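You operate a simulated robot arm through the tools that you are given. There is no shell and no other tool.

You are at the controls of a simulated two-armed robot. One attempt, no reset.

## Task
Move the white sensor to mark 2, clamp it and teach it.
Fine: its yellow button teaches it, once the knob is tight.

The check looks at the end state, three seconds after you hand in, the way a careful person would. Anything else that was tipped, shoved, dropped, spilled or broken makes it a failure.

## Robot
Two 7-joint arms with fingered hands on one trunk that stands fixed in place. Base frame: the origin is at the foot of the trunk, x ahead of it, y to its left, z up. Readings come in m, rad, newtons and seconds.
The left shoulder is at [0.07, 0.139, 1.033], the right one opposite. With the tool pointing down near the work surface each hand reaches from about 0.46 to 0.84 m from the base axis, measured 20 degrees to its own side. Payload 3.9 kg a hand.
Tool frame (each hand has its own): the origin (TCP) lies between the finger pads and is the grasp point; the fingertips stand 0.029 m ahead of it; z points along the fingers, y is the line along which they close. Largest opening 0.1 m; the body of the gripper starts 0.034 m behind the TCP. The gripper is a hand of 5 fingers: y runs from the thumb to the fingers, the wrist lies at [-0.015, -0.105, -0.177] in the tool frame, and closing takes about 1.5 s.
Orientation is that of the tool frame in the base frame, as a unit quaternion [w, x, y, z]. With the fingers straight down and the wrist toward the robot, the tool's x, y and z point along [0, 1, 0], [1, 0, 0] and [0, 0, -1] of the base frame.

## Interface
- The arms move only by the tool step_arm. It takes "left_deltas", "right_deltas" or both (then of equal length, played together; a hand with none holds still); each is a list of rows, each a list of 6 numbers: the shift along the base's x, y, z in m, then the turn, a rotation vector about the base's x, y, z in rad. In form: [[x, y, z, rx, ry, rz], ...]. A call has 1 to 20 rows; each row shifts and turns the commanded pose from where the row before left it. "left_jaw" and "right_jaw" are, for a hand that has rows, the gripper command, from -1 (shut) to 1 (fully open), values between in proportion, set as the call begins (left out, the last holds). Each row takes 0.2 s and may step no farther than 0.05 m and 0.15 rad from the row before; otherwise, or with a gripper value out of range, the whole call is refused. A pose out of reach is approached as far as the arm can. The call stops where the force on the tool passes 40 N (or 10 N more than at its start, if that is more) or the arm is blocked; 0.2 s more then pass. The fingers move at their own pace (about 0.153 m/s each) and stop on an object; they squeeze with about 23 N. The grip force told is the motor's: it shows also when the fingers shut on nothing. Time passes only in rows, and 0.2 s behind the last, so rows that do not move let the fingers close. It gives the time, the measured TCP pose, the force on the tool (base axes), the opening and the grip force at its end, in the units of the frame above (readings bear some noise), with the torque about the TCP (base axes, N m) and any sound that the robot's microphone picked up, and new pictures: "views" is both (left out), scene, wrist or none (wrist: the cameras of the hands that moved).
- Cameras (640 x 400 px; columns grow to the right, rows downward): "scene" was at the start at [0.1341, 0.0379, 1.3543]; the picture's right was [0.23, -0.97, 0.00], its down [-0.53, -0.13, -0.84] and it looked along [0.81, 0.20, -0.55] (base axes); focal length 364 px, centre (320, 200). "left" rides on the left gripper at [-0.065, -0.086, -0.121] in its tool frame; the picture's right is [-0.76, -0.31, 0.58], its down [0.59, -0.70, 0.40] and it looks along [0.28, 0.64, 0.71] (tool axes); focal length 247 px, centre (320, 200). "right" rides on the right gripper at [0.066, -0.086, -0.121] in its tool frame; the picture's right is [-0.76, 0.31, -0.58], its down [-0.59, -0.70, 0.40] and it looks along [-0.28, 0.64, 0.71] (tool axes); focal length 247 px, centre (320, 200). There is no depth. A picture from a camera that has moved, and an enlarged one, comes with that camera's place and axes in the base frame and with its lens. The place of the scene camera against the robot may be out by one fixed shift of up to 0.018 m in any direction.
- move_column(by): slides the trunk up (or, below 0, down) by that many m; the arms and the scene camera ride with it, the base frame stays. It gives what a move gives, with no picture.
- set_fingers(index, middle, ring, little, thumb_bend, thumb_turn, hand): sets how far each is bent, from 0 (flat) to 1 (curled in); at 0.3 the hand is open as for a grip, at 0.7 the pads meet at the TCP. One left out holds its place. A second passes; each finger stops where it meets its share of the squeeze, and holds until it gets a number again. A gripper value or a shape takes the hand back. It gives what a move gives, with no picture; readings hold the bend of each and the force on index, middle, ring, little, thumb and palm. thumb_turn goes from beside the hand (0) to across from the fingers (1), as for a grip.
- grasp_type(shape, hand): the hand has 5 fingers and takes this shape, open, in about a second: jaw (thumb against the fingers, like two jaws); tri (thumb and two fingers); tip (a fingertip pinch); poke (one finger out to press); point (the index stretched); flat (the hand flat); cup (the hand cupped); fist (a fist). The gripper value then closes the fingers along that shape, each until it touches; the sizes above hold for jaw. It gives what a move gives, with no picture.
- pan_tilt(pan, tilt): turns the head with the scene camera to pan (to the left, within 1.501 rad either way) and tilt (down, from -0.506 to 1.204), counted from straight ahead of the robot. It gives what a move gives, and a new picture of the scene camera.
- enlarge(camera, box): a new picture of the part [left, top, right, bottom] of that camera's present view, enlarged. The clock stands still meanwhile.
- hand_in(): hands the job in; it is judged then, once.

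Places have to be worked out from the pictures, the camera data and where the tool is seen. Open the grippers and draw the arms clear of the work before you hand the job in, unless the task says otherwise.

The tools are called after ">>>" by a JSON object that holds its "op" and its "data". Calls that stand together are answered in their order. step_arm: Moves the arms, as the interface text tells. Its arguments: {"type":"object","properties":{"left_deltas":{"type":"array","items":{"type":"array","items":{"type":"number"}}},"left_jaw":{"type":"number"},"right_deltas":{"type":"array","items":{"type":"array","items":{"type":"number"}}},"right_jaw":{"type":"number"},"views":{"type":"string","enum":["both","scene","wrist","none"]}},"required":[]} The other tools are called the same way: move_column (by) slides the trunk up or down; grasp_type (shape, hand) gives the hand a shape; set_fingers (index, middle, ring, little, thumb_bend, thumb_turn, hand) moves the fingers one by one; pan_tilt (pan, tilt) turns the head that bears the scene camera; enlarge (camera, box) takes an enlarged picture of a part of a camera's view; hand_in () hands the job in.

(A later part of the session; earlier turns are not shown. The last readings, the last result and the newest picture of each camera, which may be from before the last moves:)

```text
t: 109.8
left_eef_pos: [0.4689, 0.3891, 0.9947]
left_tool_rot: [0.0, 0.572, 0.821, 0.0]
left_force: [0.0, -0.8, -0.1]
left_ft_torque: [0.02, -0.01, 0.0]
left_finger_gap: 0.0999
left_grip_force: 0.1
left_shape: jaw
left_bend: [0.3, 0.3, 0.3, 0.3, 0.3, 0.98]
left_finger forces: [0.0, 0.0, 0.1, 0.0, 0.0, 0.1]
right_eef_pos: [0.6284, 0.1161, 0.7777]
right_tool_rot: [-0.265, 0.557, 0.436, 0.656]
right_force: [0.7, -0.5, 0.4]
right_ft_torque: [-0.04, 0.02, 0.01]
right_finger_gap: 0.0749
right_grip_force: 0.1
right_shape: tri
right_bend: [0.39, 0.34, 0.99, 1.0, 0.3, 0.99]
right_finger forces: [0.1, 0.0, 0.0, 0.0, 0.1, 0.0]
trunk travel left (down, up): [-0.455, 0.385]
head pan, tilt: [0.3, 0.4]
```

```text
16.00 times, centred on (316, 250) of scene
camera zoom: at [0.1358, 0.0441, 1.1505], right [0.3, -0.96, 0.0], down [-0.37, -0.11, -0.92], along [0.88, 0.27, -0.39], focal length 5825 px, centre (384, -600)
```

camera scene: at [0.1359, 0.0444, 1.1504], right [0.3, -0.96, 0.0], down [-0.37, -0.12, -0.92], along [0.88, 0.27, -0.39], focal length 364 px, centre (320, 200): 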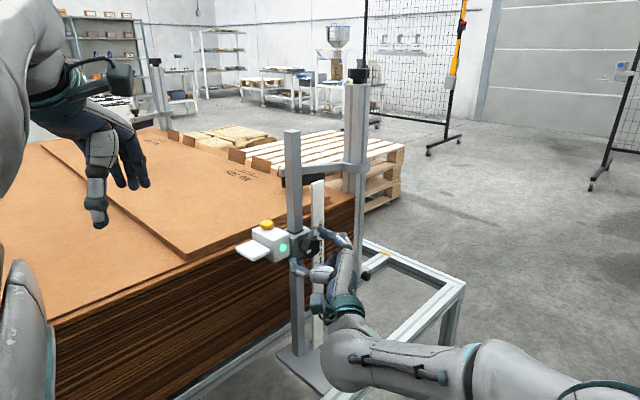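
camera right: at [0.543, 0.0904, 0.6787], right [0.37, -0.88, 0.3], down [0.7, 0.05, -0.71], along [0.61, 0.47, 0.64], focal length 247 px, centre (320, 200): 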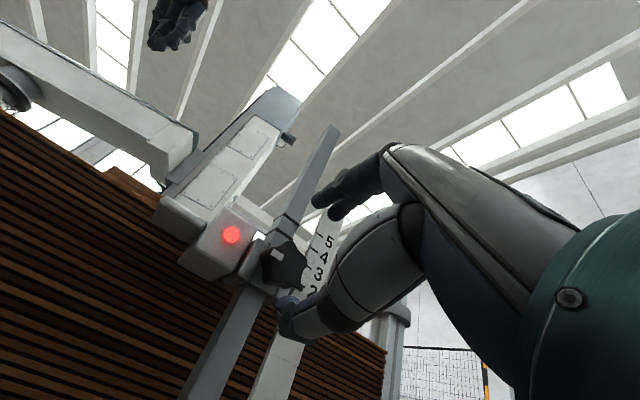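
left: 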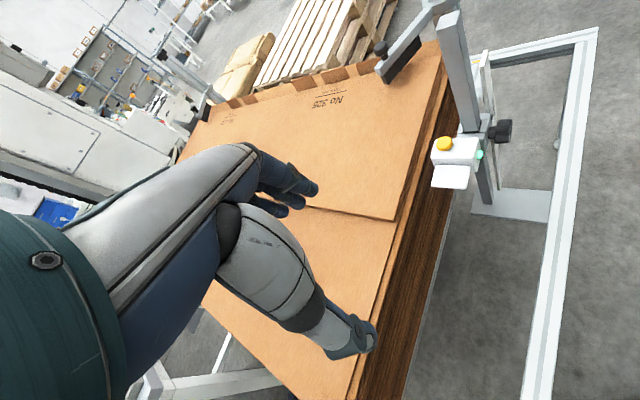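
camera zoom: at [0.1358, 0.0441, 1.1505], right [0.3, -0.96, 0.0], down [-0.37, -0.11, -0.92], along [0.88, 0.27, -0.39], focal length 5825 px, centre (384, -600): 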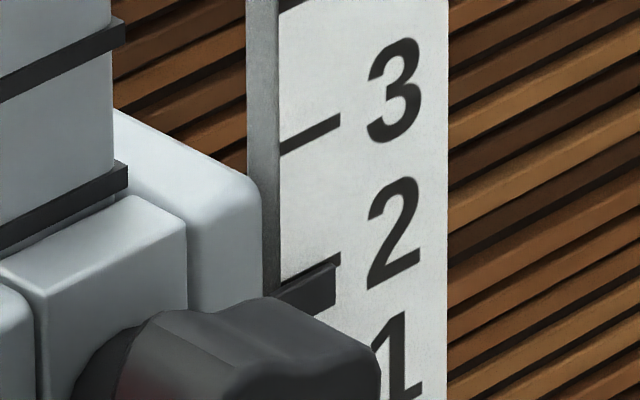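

Pointer is now about 2 mm low with the knob at its tight stop. I'll repeat the -46° grip that worked before, lift the carriage about 2.5 mm without turning the knob, and release.

>>> {"op": "step_arm", "data": {"right_deltas": [[0.0068, 0.0111, -0.003, -0.061, -0.106, 0], [0.0068, 0.0111, -0.003, -0.061, -0.106, 0], [0.0068, 0.0111, -0.003, -0.061, -0.106, 0], [0.0068, 0.0111, -0.003, -0.061, -0.106, 0], [0.0046, 0.0075, 0, 0, 0, 0], [0.0046, 0.0075, 0, 0, 0, 0], [0.0046, 0.0075, 0, 0, 0, 0], [0.0046, 0.0075, 0, 0, 0, 0], [0.0046, 0.0075, 0, 0, 0, 0], [0.0045, 0.0072, 0, 0, 0, 0], [0, 0, 0, 0, 0, 0]], "right_jaw": 0.4, "views": "none"}}

>>> {"op": "enlarge", "data": {"camera": "scene", "box": [250, 220, 370, 295]}}

```text
t: 112.2
left_eef_pos: [0.4699, 0.3888, 0.9936]
left_tool_rot: [0.0, 0.571, 0.821, -0.001]
left_force: [0.3, 0.0, -0.5]
left_ft_torque: [0.01, 0.02, -0.01]
left_finger_gap: 0.0996
left_grip_force: 0.1
left_shape: jaw
left_bend: [0.3, 0.3, 0.3, 0.3, 0.3, 0.98]
left_finger forces: [0.1, 0.0, 0.0, 0.0, 0.1, 0.1]
right_eef_pos: [0.6843, 0.2059, 0.7654]
right_tool_rot: [-0.097, 0.436, 0.557, 0.7]
right_force: [0.0, -0.9, -0.2]
right_ft_torque: [-0.01, -0.02, -0.02]
right_finger_gap: 0.0703
right_grip_force: 0.1
right_shape: tri
right_bend: [0.41, 0.35, 0.99, 1.0, 0.3, 0.99]
right_finger forces: [0.0, 0.0, 0.1, 0.0, 0.1, 0.0]
trunk travel left (down, up): [-0.455, 0.385]
head pan, tilt: [0.3, 0.4]
```

```text
5.33 times, centred on (310, 258) of scene
camera zoom: at [0.136, 0.0444, 1.1504], right [0.3, -0.96, 0.0], down [-0.37, -0.12, -0.92], along [0.88, 0.27, -0.39], focal length 1942 px, centre (373, -107)
```

zoom: 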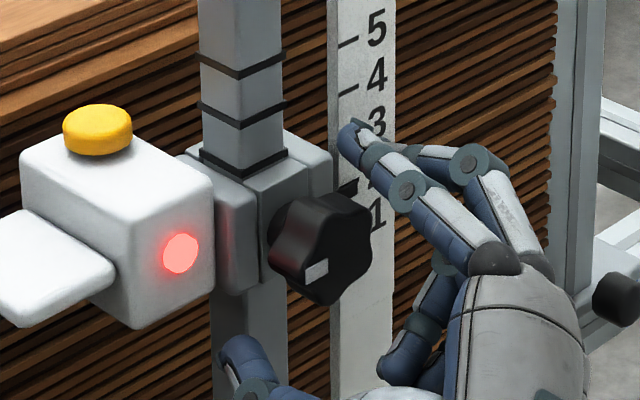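

The hand straddles the knob with no contact, at the same geometry as before. Closing, then lifting 5.5 mm in command.

>>> {"op": "step_arm", "data": {"right_deltas": [[0, 0, 0, 0, 0, 0], [0, 0, 0, 0, 0, 0], [0, 0, 0, 0, 0, 0], [0, 0, 0, 0, 0, 0], [0, 0, 0, 0, 0, 0], [0, 0, 0, 0, 0, 0], [0, 0, 0, 0, 0, 0]], "right_jaw": -1, "views": "none"}}

>>> {"op": "step_arm", "data": {"right_deltas": [[0, 0, 0.002, 0, 0, 0], [0, 0, 0.002, 0, 0, 0], [0, 0, 0.002, 0, 0, 0], [0, 0, 0, 0, 0, 0]], "views": "none"}}

>>> {"op": "enlarge", "data": {"camera": "scene", "box": [250, 220, 370, 295]}}

```text
t: 113.8
left_eef_pos: [0.4702, 0.3903, 0.9931]
left_tool_rot: [-0.001, 0.572, 0.821, 0.001]
left_force: [0.4, 0.3, 0.8]
left_ft_torque: [0.03, 0.01, -0.02]
left_finger_gap: 0.0999
left_grip_force: 0.0
left_shape: jaw
left_bend: [0.3, 0.3, 0.3, 0.3, 0.3, 0.98]
left_finger forces: [0.1, 0.0, 0.0, 0.0, 0.0, 0.0]
right_eef_pos: [0.6841, 0.2052, 0.7642]
right_tool_rot: [-0.098, 0.435, 0.558, 0.7]
right_force: [0.0, -0.3, 0.5]
right_ft_torque: [0.02, -0.02, -0.01]
right_finger_gap: 0.0281
right_grip_force: 22.9
right_shape: tri
right_bend: [0.75, 0.47, 1.0, 1.0, 0.51, 1.0]
right_finger forces: [10.1, 10.2, 0.1, 0.0, 21.5, 0.1]
trunk travel left (down, up): [-0.455, 0.385]
head pan, tilt: [0.3, 0.4]
```

```text
t: 114.8
left_eef_pos: [0.4707, 0.3912, 0.9935]
left_tool_rot: [-0.001, 0.571, 0.821, -0.001]
left_force: [-0.4, 0.5, 0.4]
left_ft_torque: [0.0, 0.02, -0.01]
left_finger_gap: 0.0998
left_grip_force: 0.1
left_shape: jaw
left_bend: [0.3, 0.3, 0.3, 0.3, 0.3, 0.98]
left_finger forces: [0.1, 0.0, 0.0, 0.0, 0.0, 0.1]
right_eef_pos: [0.6846, 0.2059, 0.7682]
right_tool_rot: [-0.099, 0.436, 0.558, 0.699]
right_force: [-2.3, 2.2, -8.0]
right_ft_torque: [-0.18, 0.13, 0.06]
right_finger_gap: 0.028
right_grip_force: 23.3
right_shape: tri
right_bend: [0.75, 0.48, 1.0, 1.0, 0.51, 1.0]
right_finger forces: [8.5, 9.6, 0.1, 0.1, 25.6, 0.0]
trunk travel left (down, up): [-0.455, 0.385]
head pan, tilt: [0.3, 0.4]
```

```text
5.33 times, centred on (310, 258) of scene
camera zoom: at [0.1369, 0.045, 1.1503], right [0.3, -0.96, 0.0], down [-0.37, -0.12, -0.92], along [0.88, 0.27, -0.39], focal length 1942 px, centre (373, -107)
```

zoom: 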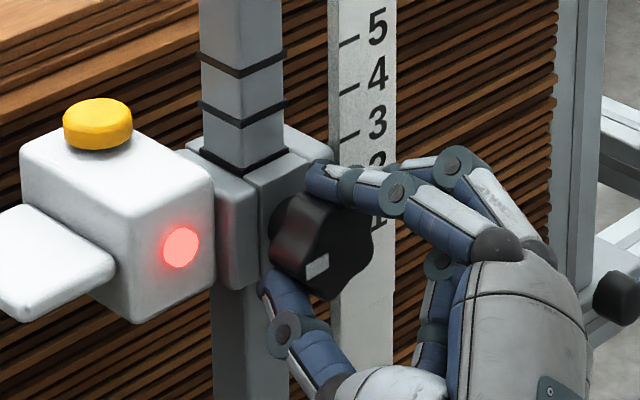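

The button row is now 123, about 1 mm above exact, leaving room for slight sag. I'll neutralise the lift and release gently.

>>> {"op": "step_arm", "data": {"right_deltas": [[0, 0, -0.0015, 0, 0, 0], [0, 0, -0.0015, 0, 0, 0], [0, 0, 0, 0, 0, 0]], "views": "none"}}

>>> {"op": "step_arm", "data": {"right_deltas": [[0, 0, 0, 0, 0, 0], [0, 0, 0, 0, 0, 0], [0, 0, 0, 0, 0, 0], [0, 0, 0, 0, 0, 0], [-0.006, -0.0104, 0, 0, 0, 0], [-0.006, -0.0104, 0, 0, 0, 0], [-0.006, -0.0104, 0, 0, 0, 0], [-0.006, -0.0104, 0, 0, 0, 0], [-0.006, -0.0104, 0, 0, 0, 0], [-0.012, -0.0208, 0, 0, 0, 0], [-0.012, -0.0208, 0, 0, 0, 0], [-0.012, -0.0208, 0, 0, 0, 0], [0, 0, 0, 0, 0, 0]], "right_jaw": 0.5, "views": "none"}}

>>> {"op": "enlarge", "data": {"camera": "scene", "box": [250, 220, 370, 295]}}

>>> {"op": "enlarge", "data": {"camera": "right", "box": [180, 210, 300, 285]}}

```text
t: 115.7
left_eef_pos: [0.469, 0.3899, 0.9945]
left_tool_rot: [0.0, 0.571, 0.821, 0.0]
left_force: [-0.1, 0.1, -0.5]
left_ft_torque: [-0.02, 0.01, 0.0]
left_finger_gap: 0.0997
left_grip_force: 0.1
left_shape: jaw
left_bend: [0.3, 0.3, 0.3, 0.3, 0.3, 0.98]
left_finger forces: [0.1, 0.0, 0.0, 0.0, 0.1, 0.0]
right_eef_pos: [0.6845, 0.2057, 0.7696]
right_tool_rot: [-0.098, 0.435, 0.557, 0.701]
right_force: [-3.0, 3.2, -0.4]
right_ft_torque: [-0.06, 0.04, 0.15]
right_finger_gap: 0.028
right_grip_force: 23.5
right_shape: tri
right_bend: [0.75, 0.48, 1.0, 1.0, 0.5, 1.0]
right_finger forces: [11.2, 9.2, 0.1, 0.0, 23.8, 0.0]
trunk travel left (down, up): [-0.455, 0.385]
head pan, tilt: [0.3, 0.4]
```

```text
t: 118.5
left_eef_pos: [0.4704, 0.389, 0.9928]
left_tool_rot: [0.0, 0.571, 0.821, 0.0]
left_force: [0.5, -0.1, 1.3]
left_ft_torque: [0.02, -0.02, 0.01]
left_finger_gap: 0.0996
left_grip_force: 0.0
left_shape: jaw
left_bend: [0.3, 0.3, 0.3, 0.3, 0.3, 0.98]
left_finger forces: [0.0, 0.0, 0.1, 0.1, 0.1, 0.0]
right_eef_pos: [0.618, 0.0896, 0.7688]
right_tool_rot: [-0.098, 0.435, 0.558, 0.7]
right_force: [-0.4, 0.7, -1.3]
right_ft_torque: [0.01, 0.0, 0.01]
right_finger_gap: 0.0745
right_grip_force: 0.0
right_shape: tri
right_bend: [0.39, 0.34, 0.99, 1.0, 0.3, 0.99]
right_finger forces: [0.0, 0.0, 0.1, 0.1, 0.0, 0.0]
trunk travel left (down, up): [-0.455, 0.385]
head pan, tilt: [0.3, 0.4]
```

```text
5.33 times, centred on (310, 258) of scene
camera zoom: at [0.1361, 0.0445, 1.1504], right [0.3, -0.96, 0.0], down [-0.37, -0.12, -0.92], along [0.88, 0.27, -0.39], focal length 1942 px, centre (373, -107)
```

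zoom: 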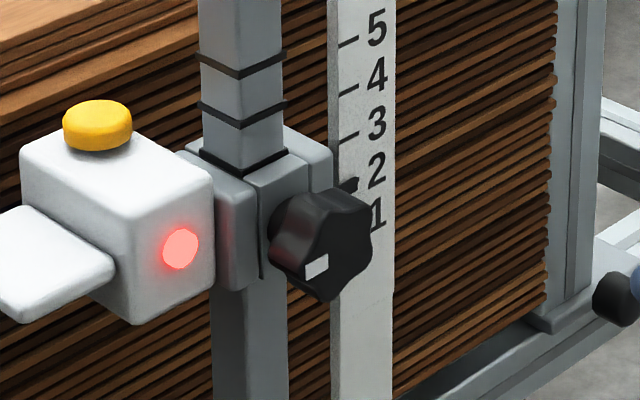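

```text
5.33 times, centred on (240, 248) of right
camera zoom: at [0.4648, 0.0386, 0.7542], right [0.36, -0.87, -0.33], down [0.12, 0.39, -0.91], along [0.93, 0.29, 0.24], focal length 1317 px, centre (747, -53)
```

zoom: 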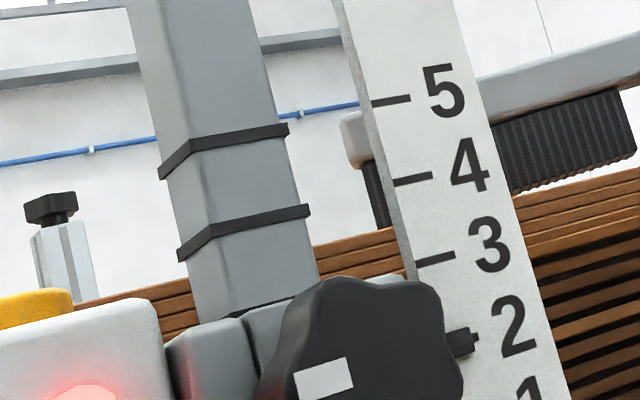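

The pointer now sits right on the tick-2 tail. I'll zoom to confirm.

>>> {"op": "enlarge", "data": {"camera": "right", "box": [255, 255, 295, 280]}}

>>> {"op": "pan_tilt", "data": {"pan": 0.45, "tilt": 0.65}}

```text
16.00 times, centred on (275, 268) of right
camera zoom: at [0.4648, 0.0386, 0.7542], right [0.36, -0.87, -0.33], down [0.12, 0.39, -0.91], along [0.93, 0.29, 0.24], focal length 3952 px, centre (1040, -880)
```

zoom: 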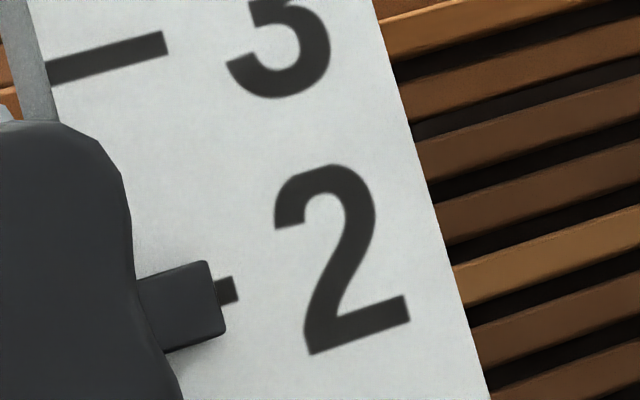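

```text
t: 119.2
left_eef_pos: [0.469, 0.389, 0.9937]
left_tool_rot: [0.0, 0.572, 0.82, 0.0]
left_force: [-0.9, -0.5, 0.9]
left_ft_torque: [0.01, 0.0, -0.01]
left_finger_gap: 0.1
left_grip_force: 0.0
left_shape: jaw
left_bend: [0.3, 0.3, 0.3, 0.3, 0.3, 0.98]
left_finger forces: [0.0, 0.0, 0.1, 0.1, 0.0, 0.1]
right_eef_pos: [0.6188, 0.0894, 0.7681]
right_tool_rot: [-0.098, 0.435, 0.557, 0.7]
right_force: [-0.6, -0.2, 0.2]
right_ft_torque: [0.01, 0.02, 0.02]
right_finger_gap: 0.0746
right_grip_force: 0.0
right_shape: tri
right_bend: [0.39, 0.34, 0.99, 1.0, 0.3, 0.99]
right_finger forces: [0.1, 0.1, 0.1, 0.0, 0.0, 0.0]
trunk travel left (down, up): [-0.455, 0.385]
head pan, tilt: [0.45, 0.649]
camera scene: at [0.1257, 0.0548, 1.128], right [0.43, -0.9, 0.0], down [-0.54, -0.26, -0.8], along [0.72, 0.35, -0.6], focal length 364 px, centre (320, 200)
```

scene: 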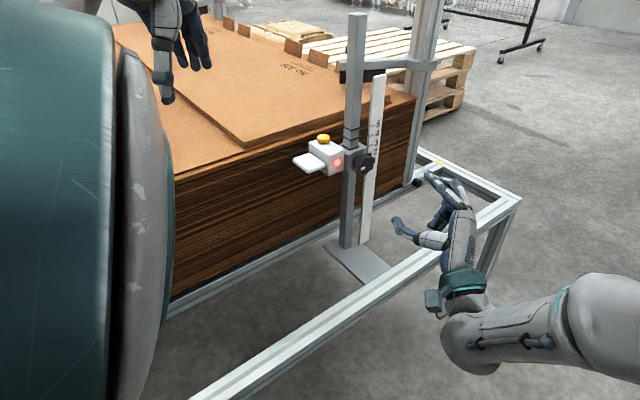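

The pointer is within about 0.2 mm of mark 2 and the knob is at its stop. Next is teaching: I'll shape the left hand for poking and see where its fingertip lies.

>>> {"op": "grasp_type", "data": {"hand": "left", "shape": "poke"}}

>>> {"op": "step_arm", "data": {"left_deltas": [[0, 0, 0, 0, 0, 0], [0, 0, 0, 0, 0, 0]]}}

>>> {"op": "enlarge", "data": {"camera": "left", "box": [160, 50, 640, 400]}}

```text
t: 120.1
left_eef_pos: [0.4692, 0.3898, 0.9939]
left_tool_rot: [0.0, 0.572, 0.82, 0.0]
left_force: [-0.5, 0.6, -0.1]
left_ft_torque: [-0.01, 0.02, -0.02]
left_finger_gap: 0.0002
left_grip_force: 0.0
left_shape: poke
left_bend: [0.7, 0.7, 0.99, 0.99, 1.0, 1.0]
left_finger forces: [0.0, 0.0, 0.0, 0.1, 0.0, 0.0]
right_eef_pos: [0.6186, 0.0902, 0.7691]
right_tool_rot: [-0.098, 0.435, 0.558, 0.7]
right_force: [-0.3, -0.2, -0.8]
right_ft_torque: [0.02, -0.01, 0.0]
right_finger_gap: 0.075
right_grip_force: 0.1
right_shape: tri
right_bend: [0.39, 0.34, 0.99, 1.0, 0.3, 0.99]
right_finger forces: [0.0, 0.0, 0.0, 0.0, 0.1, 0.0]
trunk travel left (down, up): [-0.455, 0.385]
head pan, tilt: [0.45, 0.649]
```

```text
t: 120.7
left_eef_pos: [0.4694, 0.389, 0.9926]
left_tool_rot: [0.0, 0.572, 0.82, 0.0]
left_force: [0.4, -0.4, -0.4]
left_ft_torque: [0.0, 0.03, -0.04]
left_finger_gap: 0.0
left_grip_force: 0.0
left_shape: poke
left_bend: [0.7, 0.7, 0.99, 0.99, 1.0, 1.0]
left_finger forces: [0.1, 0.1, 0.0, 0.0, 0.1, 0.0]
right_eef_pos: [0.6179, 0.0908, 0.7671]
right_tool_rot: [-0.098, 0.436, 0.557, 0.7]
right_force: [-0.1, -0.4, 0.7]
right_ft_torque: [0.01, 0.01, 0.05]
right_finger_gap: 0.0748
right_grip_force: 0.0
right_shape: tri
right_bend: [0.39, 0.34, 0.99, 1.0, 0.3, 0.99]
right_finger forces: [0.0, 0.2, 0.1, 0.1, 0.0, 0.0]
trunk travel left (down, up): [-0.455, 0.385]
head pan, tilt: [0.45, 0.649]
camera scene: at [0.1256, 0.0548, 1.1279], right [0.44, -0.9, 0.0], down [-0.54, -0.26, -0.8], along [0.72, 0.35, -0.6], focal length 364 px, centre (320, 200)
camera left: at [0.4118, 0.2989, 1.1153], right [-0.03, -0.82, -0.58], down [-0.86, 0.31, -0.4], along [0.5, 0.49, -0.71], focal length 247 px, centre (320, 200)
```

scene: 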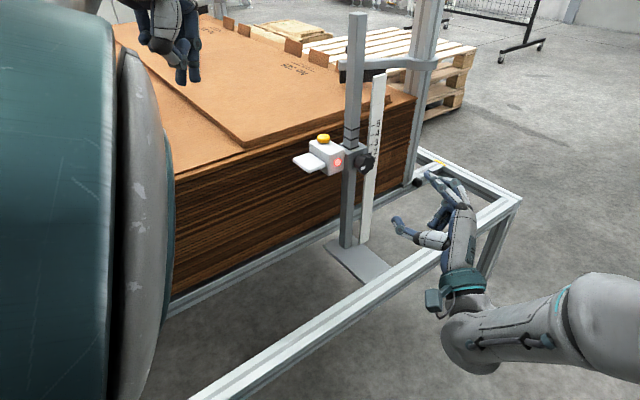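
left: 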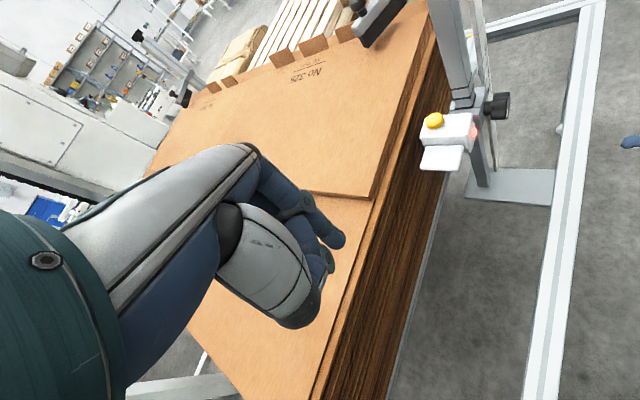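

```text
1.14 times, centred on (400, 225) of left
camera zoom: at [0.4118, 0.2989, 1.1153], right [-0.03, -0.82, -0.58], down [-0.86, 0.31, -0.4], along [0.5, 0.49, -0.71], focal length 282 px, centre (229, 171)
```

zoom: 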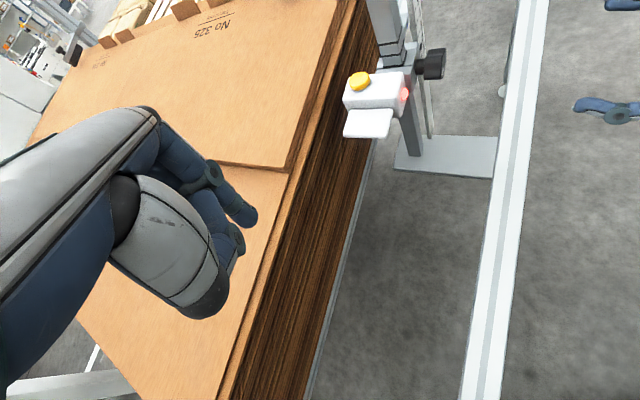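

Poke puts the index and middle fingertips about 3 cm ahead of the TCP, close to its axis. I'll turn the left hand so the post lies on its thin index side, then tilt it to lean away from the post, all at a safe height.

>>> {"op": "step_arm", "data": {"left_deltas": [[0, 0, 0, 0, 0, 0.139], [0, 0, 0, 0, 0, 0.139], [0, 0, 0, 0, 0, 0.139], [0, 0, 0, 0, 0, 0.139], [0, 0, 0, 0, 0, 0.139], [0, 0, 0, -0.06, -0.104, 0], [0, 0, 0, -0.06, -0.104, 0], [0, 0, 0, -0.055, -0.0953, 0], [0, 0, 0, 0, 0, 0]]}}

```text
t: 122.7
left_eef_pos: [0.4845, 0.4052, 0.9977]
left_tool_rot: [0.171, 0.251, 0.951, -0.051]
left_force: [0.3, -0.2, -2.3]
left_ft_torque: [-0.03, -0.02, -0.01]
left_finger_gap: 0.0
left_grip_force: 0.1
left_shape: poke
left_bend: [0.7, 0.7, 0.99, 0.99, 1.0, 1.0]
left_finger forces: [0.1, 0.0, 0.0, 0.0, 0.0, 0.1]
left hand out of reach, approached as far as the arm can: row 6, 7, 8
right_eef_pos: [0.6188, 0.0906, 0.768]
right_tool_rot: [-0.098, 0.435, 0.558, 0.7]
right_force: [-0.4, 0.3, 0.0]
right_ft_torque: [0.01, -0.01, 0.01]
right_finger_gap: 0.0748
right_grip_force: 0.2
right_shape: tri
right_bend: [0.39, 0.34, 0.99, 1.0, 0.3, 0.99]
right_finger forces: [0.1, 0.0, 0.0, 0.0, 0.1, 0.0]
trunk travel left (down, up): [-0.455, 0.385]
head pan, tilt: [0.45, 0.649]
camera scene: at [0.1258, 0.0547, 1.1279], right [0.44, -0.9, 0.0], down [-0.54, -0.26, -0.8], along [0.72, 0.35, -0.6], focal length 364 px, centre (320, 200)
camera left: at [0.4582, 0.3243, 1.1355], right [0.64, -0.72, -0.27], down [-0.71, -0.41, -0.57], along [0.3, 0.56, -0.77], focal length 247 px, centre (320, 200)
```

scene: 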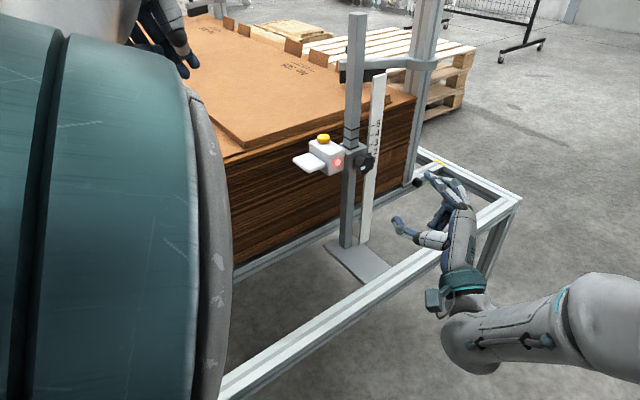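
left: 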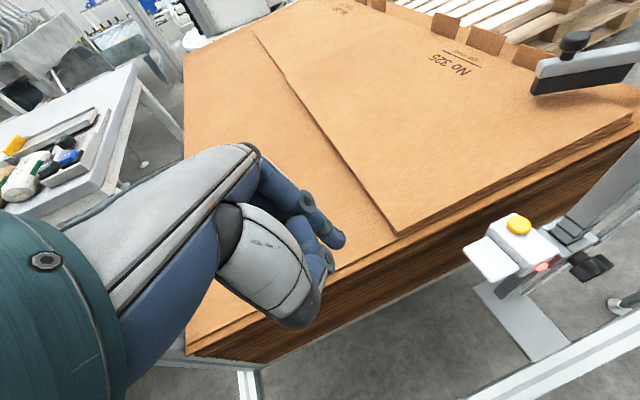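

The orientation is reached, and from this view the button top is at about (0.690, 0.305, 0.812). I'll move the left hand over it at a safe height, withdrawing the right hand a little further.

>>> {"op": "step_arm", "data": {"left_deltas": [[0.0247, -0.0125, -0.004, 0, 0, 0], [0.0247, -0.0125, -0.004, 0, 0, 0], [0.0247, -0.0125, -0.004, 0, 0, 0], [0.0247, -0.0125, -0.004, 0, 0, 0], [0.0247, -0.0125, -0.004, 0, 0, 0], [0.0247, -0.0125, -0.004, 0, 0, 0], [0.0247, -0.0125, -0.004, 0, 0, 0], [0, 0, 0, 0, 0, 0]], "right_deltas": [[-0.01, -0.017, 0, 0, 0, 0], [-0.01, -0.017, 0, 0, 0, 0], [-0.01, -0.017, 0, 0, 0, 0], [-0.01, -0.017, 0, 0, 0, 0], [-0.01, -0.017, 0, 0, 0, 0], [0, 0, 0, 0, 0, 0], [0, 0, 0, 0, 0, 0], [0, 0, 0, 0, 0, 0]]}}

```text
t: 124.5
left_eef_pos: [0.6567, 0.3155, 0.9712]
left_tool_rot: [0.169, 0.254, 0.951, -0.045]
left_force: [-0.3, 0.6, -0.5]
left_ft_torque: [-0.02, -0.01, -0.02]
left_finger_gap: 0.0002
left_grip_force: 0.1
left_shape: poke
left_bend: [0.7, 0.7, 0.99, 0.99, 1.0, 1.0]
left_finger forces: [0.0, 0.0, 0.0, 0.1, 0.0, 0.0]
right_eef_pos: [0.5686, 0.0055, 0.7683]
right_tool_rot: [-0.098, 0.435, 0.557, 0.7]
right_force: [0.1, -0.3, -0.7]
right_ft_torque: [-0.03, 0.01, 0.01]
right_finger_gap: 0.0748
right_grip_force: 0.0
right_shape: tri
right_bend: [0.39, 0.34, 0.99, 1.0, 0.3, 0.99]
right_finger forces: [0.0, 0.0, 0.1, 0.0, 0.0, 0.0]
trunk travel left (down, up): [-0.455, 0.385]
head pan, tilt: [0.45, 0.649]
camera scene: at [0.1253, 0.0548, 1.128], right [0.44, -0.9, 0.0], down [-0.54, -0.26, -0.8], along [0.72, 0.35, -0.6], focal length 364 px, centre (320, 200)
camera right: at [0.4155, -0.0457, 0.7541], right [0.36, -0.87, -0.33], down [0.12, 0.39, -0.91], along [0.93, 0.29, 0.24], focal length 247 px, centre (320, 200)
camera left: at [0.6313, 0.2317, 1.1083], right [0.63, -0.72, -0.28], down [-0.71, -0.4, -0.58], along [0.3, 0.57, -0.77], focal length 247 px, centre (320, 200)
```

scene: 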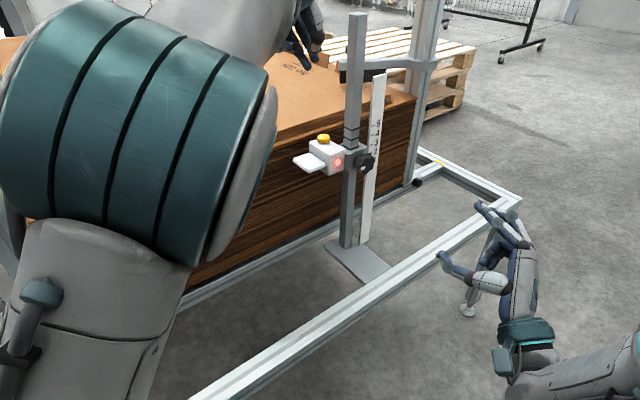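
right: 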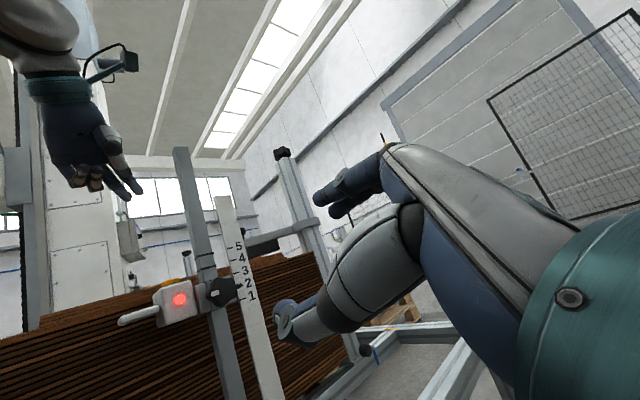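
left: 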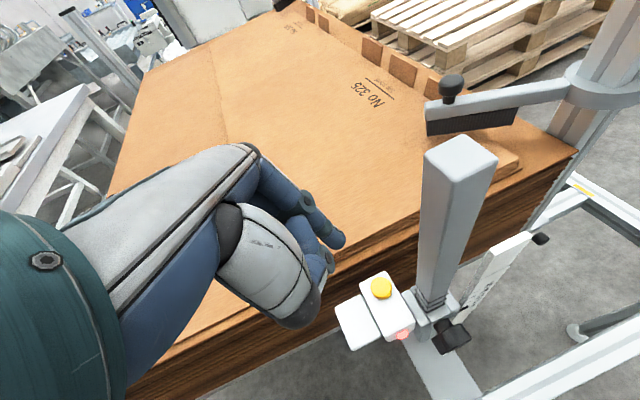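

The hand is leaning well clear of the post, and the button is at about (0.688, 0.303, 0.81). I'll descend to about 4–5 cm above it and check the alignment with both wrist cameras.

>>> {"op": "step_arm", "data": {"left_deltas": [[0.0049, -0.001, -0.015, 0, 0, 0], [0.0049, -0.001, -0.015, 0, 0, 0], [0.0049, -0.001, -0.015, 0, 0, 0], [0.0049, -0.001, -0.015, 0, 0, 0], [0.0047, -0.001, -0.015, 0, 0, 0], [0, 0, 0, 0, 0, 0]], "views": "wrist"}}

>>> {"op": "enlarge", "data": {"camera": "right", "box": [60, 120, 260, 340]}}

>>> {"op": "enlarge", "data": {"camera": "left", "box": [240, 170, 460, 370]}}

```text
t: 125.9
left_eef_pos: [0.6811, 0.31, 0.8954]
left_tool_rot: [0.169, 0.254, 0.951, -0.045]
left_force: [0.9, -0.5, 0.0]
left_ft_torque: [0.02, 0.01, 0.0]
left_finger_gap: 0.0
left_grip_force: 0.0
left_shape: poke
left_bend: [0.7, 0.7, 0.99, 0.99, 1.0, 1.0]
left_finger forces: [0.1, 0.0, 0.0, 0.1, 0.0, 0.0]
right_eef_pos: [0.5688, 0.0047, 0.7679]
right_tool_rot: [-0.099, 0.435, 0.558, 0.7]
right_force: [0.7, 0.4, 0.7]
right_ft_torque: [-0.06, 0.0, -0.02]
right_finger_gap: 0.0747
right_grip_force: 0.1
right_shape: tri
right_bend: [0.39, 0.34, 0.99, 1.0, 0.3, 0.99]
right_finger forces: [0.0, 0.1, 0.0, 0.1, 0.0, 0.0]
trunk travel left (down, up): [-0.455, 0.385]
head pan, tilt: [0.45, 0.649]
camera left: at [0.656, 0.2263, 1.0329], right [0.63, -0.72, -0.28], down [-0.71, -0.4, -0.58], along [0.3, 0.57, -0.77], focal length 247 px, centre (320, 200)
```

left: 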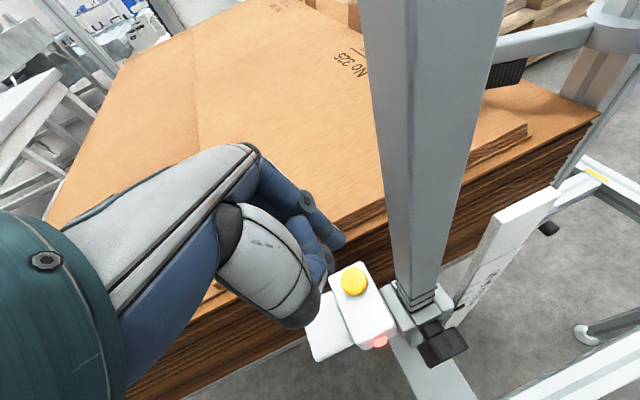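

```text
1.82 times, centred on (160, 230) of right
camera zoom: at [0.4157, -0.0456, 0.754], right [0.36, -0.87, -0.33], down [0.12, 0.39, -0.91], along [0.93, 0.29, 0.24], focal length 449 px, centre (611, 146)
```

zoom: 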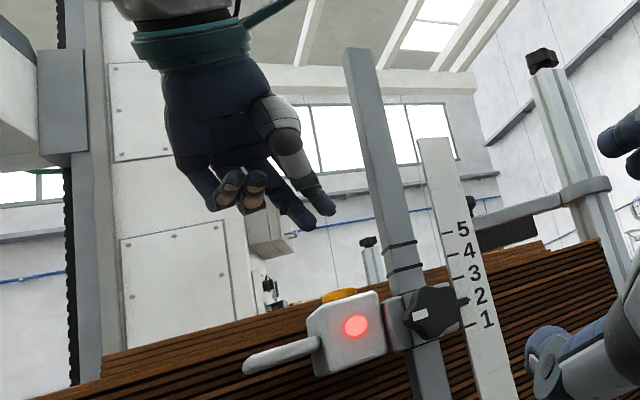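

```text
2.00 times, centred on (350, 270) of left
camera zoom: at [0.656, 0.2263, 1.0329], right [0.63, -0.72, -0.28], down [-0.71, -0.4, -0.58], along [0.3, 0.57, -0.77], focal length 494 px, centre (260, 60)
```

zoom: 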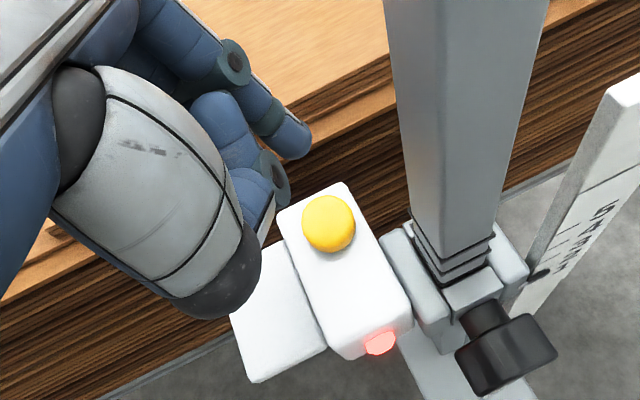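

Triangulating, the index tip is already within about 5 mm of being above the button centre, but the middle tip would land beside it. I'll curl the middle finger away and look again.

>>> {"op": "set_fingers", "data": {"hand": "left", "middle": 1.0, "index": 0.65}}

>>> {"op": "enlarge", "data": {"camera": "right", "box": [100, 160, 240, 320]}}

>>> {"op": "enlarge", "data": {"camera": "left", "box": [240, 170, 460, 370]}}

```text
t: 126.9
left_eef_pos: [0.6813, 0.3098, 0.8964]
left_tool_rot: [0.169, 0.254, 0.951, -0.045]
left_force: [0.7, -0.5, 0.2]
left_ft_torque: [0.0, -0.04, 0.02]
left_finger_gap: 0.0308
left_grip_force: 0.0
left_shape: fingers
left_bend: [0.65, 1.0, 0.99, 0.99, 1.0, 1.0]
left_finger forces: [0.0, 0.1, 0.0, 0.0, 0.1, 0.0]
right_eef_pos: [0.5701, 0.0056, 0.7675]
right_tool_rot: [-0.098, 0.435, 0.558, 0.7]
right_force: [-0.6, 0.6, -0.2]
right_ft_torque: [0.01, 0.01, -0.05]
right_finger_gap: 0.0748
right_grip_force: 0.0
right_shape: tri
right_bend: [0.39, 0.34, 0.99, 1.0, 0.3, 0.99]
right_finger forces: [0.0, 0.1, 0.0, 0.0, 0.0, 0.0]
trunk travel left (down, up): [-0.455, 0.385]
head pan, tilt: [0.45, 0.649]
```

```text
2.50 times, centred on (170, 240) of right
camera zoom: at [0.4158, -0.0456, 0.7539], right [0.36, -0.87, -0.33], down [0.12, 0.39, -0.91], along [0.93, 0.29, 0.24], focal length 617 px, centre (695, 100)
```

zoom: 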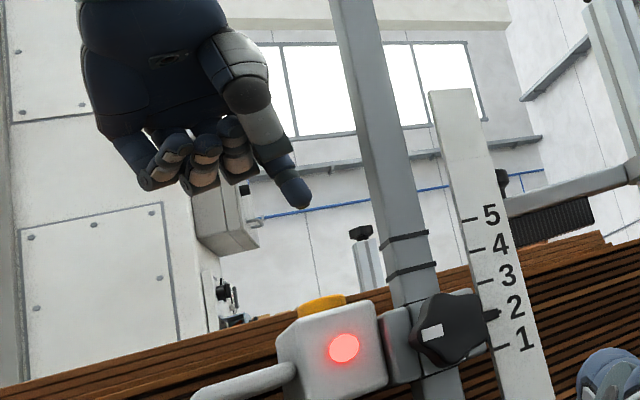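

```text
2.00 times, centred on (350, 270) of left
camera zoom: at [0.6561, 0.2263, 1.033], right [0.63, -0.72, -0.28], down [-0.71, -0.4, -0.58], along [0.3, 0.57, -0.77], focal length 494 px, centre (260, 60)
```

zoom: 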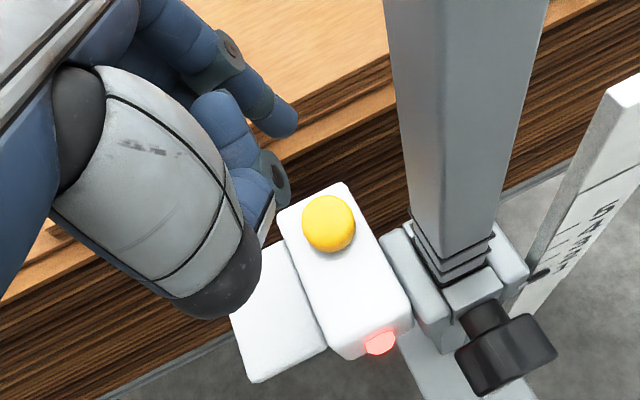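

The right view shows the thumb tip and index tip pinched together near the tool axis, which makes a fine pressing tip. I'll put the index back to 0.7, shift a few mm and descend to about 1.5 cm above the button.

>>> {"op": "set_fingers", "data": {"hand": "left", "index": 0.7}}

>>> {"op": "step_arm", "data": {"left_deltas": [[-0.005, -0.002, 0, 0, 0, 0], [0, 0, -0.01, 0, 0, 0], [0, 0, -0.01, 0, 0, 0], [0, 0, -0.01, 0, 0, 0], [0, 0, -0.006, 0, 0, 0], [0, 0, 0, 0, 0, 0]], "views": "none"}}

>>> {"op": "enlarge", "data": {"camera": "right", "box": [100, 190, 240, 310]}}

>>> {"op": "enlarge", "data": {"camera": "left", "box": [240, 170, 460, 370]}}

>>> {"op": "enlarge", "data": {"camera": "scene", "box": [260, 90, 420, 210]}}

```text
t: 127.9
left_eef_pos: [0.6822, 0.3102, 0.8962]
left_tool_rot: [0.168, 0.255, 0.951, -0.045]
left_force: [-0.8, 0.5, -0.6]
left_ft_torque: [0.0, 0.0, 0.02]
left_finger_gap: 0.0273
left_grip_force: 0.0
left_shape: fingers
left_bend: [0.7, 1.0, 0.99, 0.99, 1.0, 1.0]
left_finger forces: [0.0, 0.0, 0.0, 0.0, 0.0, 0.1]
right_eef_pos: [0.5692, 0.0056, 0.7683]
right_tool_rot: [-0.097, 0.435, 0.558, 0.7]
right_force: [-0.5, 0.8, 0.4]
right_ft_torque: [0.01, 0.0, 0.02]
right_finger_gap: 0.0744
right_grip_force: 0.0
right_shape: tri
right_bend: [0.39, 0.34, 0.99, 1.0, 0.3, 0.99]
right_finger forces: [0.1, 0.1, 0.0, 0.1, 0.0, 0.1]
trunk travel left (down, up): [-0.455, 0.385]
head pan, tilt: [0.45, 0.649]
```

```text
t: 129.3
left_eef_pos: [0.6772, 0.3094, 0.8601]
left_tool_rot: [0.168, 0.255, 0.951, -0.045]
left_force: [0.5, -0.1, 0.2]
left_ft_torque: [-0.01, -0.02, 0.01]
left_finger_gap: 0.0278
left_grip_force: 0.1
left_shape: fingers
left_bend: [0.7, 1.0, 0.99, 0.99, 1.0, 1.0]
left_finger forces: [0.0, 0.0, 0.1, 0.0, 0.0, 0.1]
right_eef_pos: [0.5704, 0.0059, 0.7678]
right_tool_rot: [-0.098, 0.435, 0.558, 0.7]
right_force: [0.6, -0.4, 1.2]
right_ft_torque: [-0.02, 0.02, 0.07]
right_finger_gap: 0.0746
right_grip_force: 0.1
right_shape: tri
right_bend: [0.39, 0.34, 0.99, 1.0, 0.3, 0.99]
right_finger forces: [0.0, 0.0, 0.0, 0.0, 0.0, 0.0]
trunk travel left (down, up): [-0.455, 0.385]
head pan, tilt: [0.45, 0.649]
```

```text
3.33 times, centred on (170, 250) of right
camera zoom: at [0.4157, -0.0456, 0.7539], right [0.36, -0.87, -0.33], down [0.12, 0.39, -0.91], along [0.93, 0.29, 0.24], focal length 823 px, centre (820, 33)
```

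zoom: 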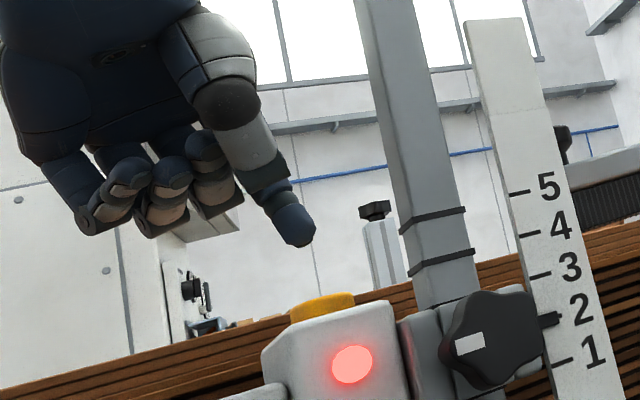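

```text
2.00 times, centred on (350, 270) of left
camera zoom: at [0.6514, 0.2248, 0.9972], right [0.63, -0.72, -0.28], down [-0.71, -0.4, -0.58], along [0.3, 0.57, -0.77], focal length 494 px, centre (260, 60)
```

zoom: 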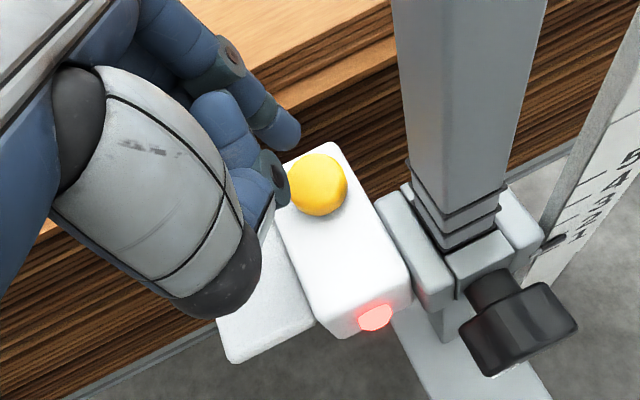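

```text
3.33 times, centred on (340, 150) of scene
camera zoom: at [0.1257, 0.0548, 1.1279], right [0.44, -0.9, 0.0], down [-0.54, -0.26, -0.8], along [0.72, 0.35, -0.6], focal length 1214 px, centre (253, 367)
```

zoom: 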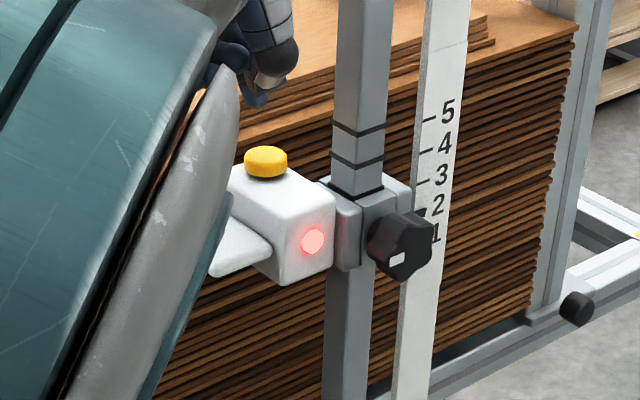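

Triangulating again, the index tip is at (0.696, 0.312, 0.834) and the button at (0.692, 0.3025, 0.807). I'll shift the tip 1 cm onto the button axis, then descend in small steps watching the force.

>>> {"op": "step_arm", "data": {"left_deltas": [[-0.004, -0.009, 0, 0, 0, 0], [0, 0, -0.005, 0, 0, 0], [0, 0, -0.005, 0, 0, 0], [0, 0, -0.004, 0, 0, 0], [0, 0, 0, 0, 0, 0]], "views": "none"}}

>>> {"op": "enlarge", "data": {"camera": "right", "box": [120, 210, 220, 290]}}

>>> {"op": "enlarge", "data": {"camera": "left", "box": [260, 170, 420, 300]}}

```text
t: 130.5
left_eef_pos: [0.6723, 0.2999, 0.846]
left_tool_rot: [0.169, 0.255, 0.951, -0.045]
left_force: [1.0, 0.0, -0.3]
left_ft_torque: [0.01, -0.02, -0.01]
left_finger_gap: 0.0279
left_grip_force: 0.1
left_shape: fingers
left_bend: [0.7, 1.0, 0.99, 0.99, 1.0, 1.0]
left_finger forces: [0.0, 0.0, 0.0, 0.0, 0.1, 0.0]
right_eef_pos: [0.5694, 0.0055, 0.7683]
right_tool_rot: [-0.098, 0.435, 0.558, 0.7]
right_force: [-0.4, 1.1, -0.3]
right_ft_torque: [0.01, 0.02, -0.02]
right_finger_gap: 0.0745
right_grip_force: 0.1
right_shape: tri
right_bend: [0.39, 0.34, 0.99, 1.0, 0.3, 0.99]
right_finger forces: [0.0, 0.1, 0.0, 0.1, 0.0, 0.0]
trunk travel left (down, up): [-0.455, 0.385]
head pan, tilt: [0.45, 0.649]
```

```text
5.00 times, centred on (170, 250) of right
camera zoom: at [0.4157, -0.0456, 0.7539], right [0.36, -0.87, -0.33], down [0.12, 0.39, -0.91], along [0.93, 0.29, 0.24], focal length 1235 px, centre (1070, -50)
```

zoom: 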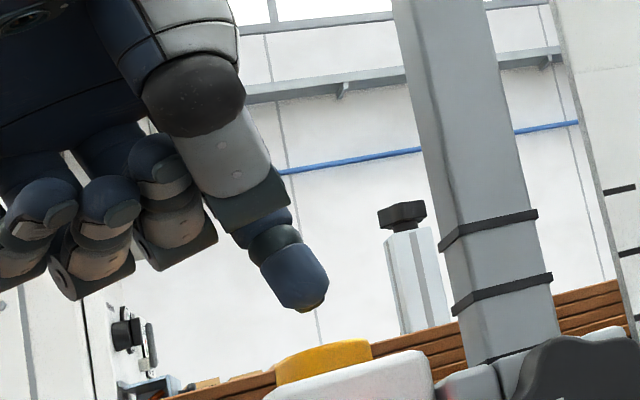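

```text
3.08 times, centred on (340, 235) of left
camera zoom: at [0.6471, 0.2165, 0.9826], right [0.63, -0.72, -0.28], down [-0.71, -0.4, -0.58], along [0.3, 0.57, -0.77], focal length 760 px, centre (258, 92)
```

zoom: 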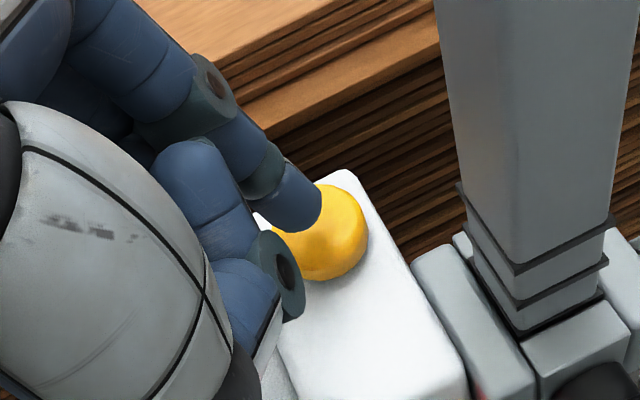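

The tip is about 5 mm left of the button centre and about 1 cm above it. I'll shift it over and descend slowly.

>>> {"op": "step_arm", "data": {"left_deltas": [[0.0045, -0.0026, 0, 0, 0, 0], [0, 0, -0.004, 0, 0, 0], [0, 0, -0.003, 0, 0, 0], [0, 0, -0.002, 0, 0, 0], [0, 0, 0, 0, 0, 0]], "views": "none"}}

>>> {"op": "enlarge", "data": {"camera": "right", "box": [120, 210, 220, 290]}}

>>> {"op": "enlarge", "data": {"camera": "left", "box": [260, 170, 420, 300]}}

```text
t: 131.7
left_eef_pos: [0.6776, 0.2972, 0.8371]
left_tool_rot: [0.169, 0.255, 0.951, -0.045]
left_force: [0.8, 0.2, 0.4]
left_ft_torque: [-0.02, 0.02, -0.01]
left_finger_gap: 0.0276
left_grip_force: 0.1
left_shape: fingers
left_bend: [0.7, 1.0, 0.99, 0.99, 1.0, 1.0]
left_finger forces: [0.1, 0.0, 0.1, 0.0, 0.1, 0.1]
right_eef_pos: [0.5699, 0.0057, 0.7677]
right_tool_rot: [-0.098, 0.435, 0.557, 0.7]
right_force: [-0.4, -1.0, 0.5]
right_ft_torque: [-0.03, 0.0, -0.01]
right_finger_gap: 0.0747
right_grip_force: 0.0
right_shape: tri
right_bend: [0.39, 0.34, 0.99, 1.0, 0.3, 0.99]
right_finger forces: [0.1, 0.0, 0.1, 0.0, 0.0, 0.1]
trunk travel left (down, up): [-0.455, 0.385]
head pan, tilt: [0.45, 0.649]
```

```text
5.00 times, centred on (170, 250) of right
camera zoom: at [0.4157, -0.0456, 0.7539], right [0.36, -0.87, -0.33], down [0.12, 0.39, -0.91], along [0.93, 0.29, 0.24], focal length 1235 px, centre (1070, -50)
```

zoom: 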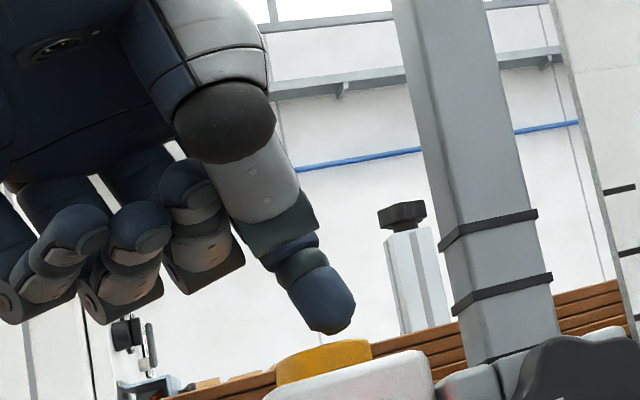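

```text
3.08 times, centred on (340, 235) of left
camera zoom: at [0.6519, 0.2135, 0.9739], right [0.63, -0.72, -0.28], down [-0.71, -0.4, -0.58], along [0.3, 0.57, -0.77], focal length 760 px, centre (258, 92)
```

zoom: 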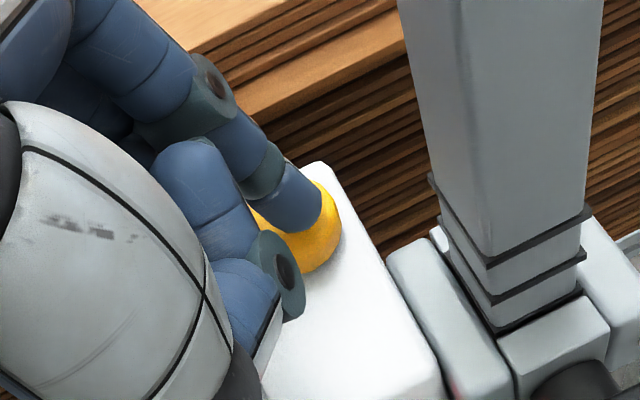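

The tip is right above the button with about 3–4 mm to go. I'll press in 1 mm steps and watch the force and the lamp.

>>> {"op": "step_arm", "data": {"left_deltas": [[0, 0, -0.001, 0, 0, 0], [0, 0, -0.001, 0, 0, 0], [0, 0, -0.001, 0, 0, 0], [0, 0, -0.001, 0, 0, 0], [0, 0, 0, 0, 0, 0]], "views": "none"}}

>>> {"op": "enlarge", "data": {"camera": "right", "box": [120, 210, 280, 310]}}

```text
t: 132.9
left_eef_pos: [0.6765, 0.297, 0.8332]
left_tool_rot: [0.169, 0.255, 0.951, -0.045]
left_force: [0.0, -0.1, 1.1]
left_ft_torque: [0.02, -0.01, 0.0]
left_finger_gap: 0.0279
left_grip_force: 0.5
left_shape: fingers
left_bend: [0.7, 1.0, 0.99, 0.99, 1.0, 1.0]
left_finger forces: [0.5, 0.0, 0.0, 0.0, 0.0, 0.0]
right_eef_pos: [0.5695, 0.005, 0.7675]
right_tool_rot: [-0.097, 0.435, 0.558, 0.701]
right_force: [0.4, -0.1, -0.1]
right_ft_torque: [0.02, -0.01, -0.01]
right_finger_gap: 0.0748
right_grip_force: 0.0
right_shape: tri
right_bend: [0.39, 0.34, 0.99, 1.0, 0.3, 0.99]
right_finger forces: [0.0, 0.0, 0.1, 0.0, 0.0, 0.0]
trunk travel left (down, up): [-0.455, 0.385]
head pan, tilt: [0.45, 0.649]
```

```text
4.00 times, centred on (200, 260) of right
camera zoom: at [0.4157, -0.0457, 0.7539], right [0.36, -0.87, -0.33], down [0.12, 0.39, -0.91], along [0.93, 0.29, 0.24], focal length 988 px, centre (800, -40)
```

zoom: 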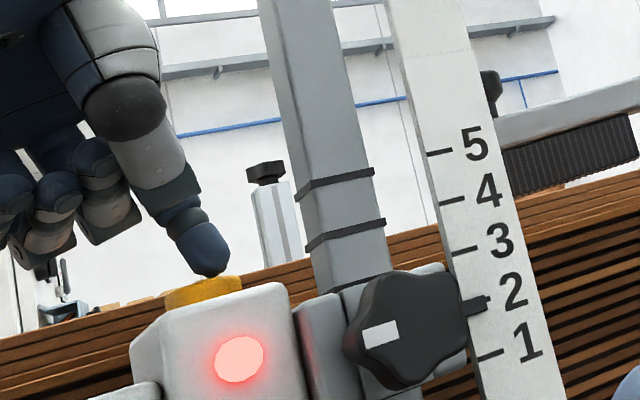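

Contact has just begun: 0.5 N on the index. I'll press on in 1 mm steps.

>>> {"op": "step_arm", "data": {"left_deltas": [[0, 0, -0.001, 0, 0, 0], [0, 0, -0.001, 0, 0, 0], [0, 0, -0.001, 0, 0, 0], [0, 0, 0, 0, 0, 0]], "views": "none"}}

>>> {"op": "enlarge", "data": {"camera": "right", "box": [120, 210, 280, 310]}}

```text
t: 133.9
left_eef_pos: [0.6777, 0.2974, 0.8301]
left_tool_rot: [0.169, 0.255, 0.951, -0.046]
left_force: [0.5, 0.0, 1.0]
left_ft_torque: [-0.02, 0.0, -0.02]
left_finger_gap: 0.0275
left_grip_force: 1.1
left_shape: fingers
left_bend: [0.7, 1.0, 0.99, 0.99, 1.0, 1.0]
left_finger forces: [1.7, 0.1, 0.0, 0.1, 0.1, 0.0]
right_eef_pos: [0.5696, 0.0065, 0.7681]
right_tool_rot: [-0.098, 0.435, 0.558, 0.7]
right_force: [0.0, -0.4, 0.1]
right_ft_torque: [-0.01, 0.02, 0.01]
right_finger_gap: 0.0746
right_grip_force: 0.2
right_shape: tri
right_bend: [0.39, 0.34, 0.99, 1.0, 0.3, 0.99]
right_finger forces: [0.0, 0.0, 0.1, 0.0, 0.0, 0.0]
trunk travel left (down, up): [-0.455, 0.385]
head pan, tilt: [0.45, 0.649]
heard: click
```

```text
4.00 times, centred on (200, 260) of right
camera zoom: at [0.4156, -0.0457, 0.754], right [0.36, -0.87, -0.33], down [0.12, 0.39, -0.91], along [0.93, 0.29, 0.24], focal length 988 px, centre (800, -40)
```

zoom: 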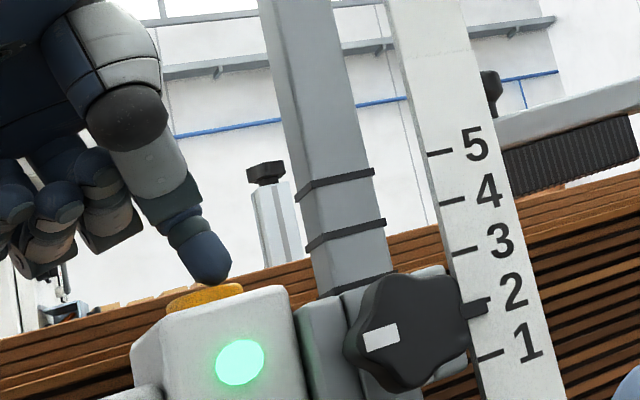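

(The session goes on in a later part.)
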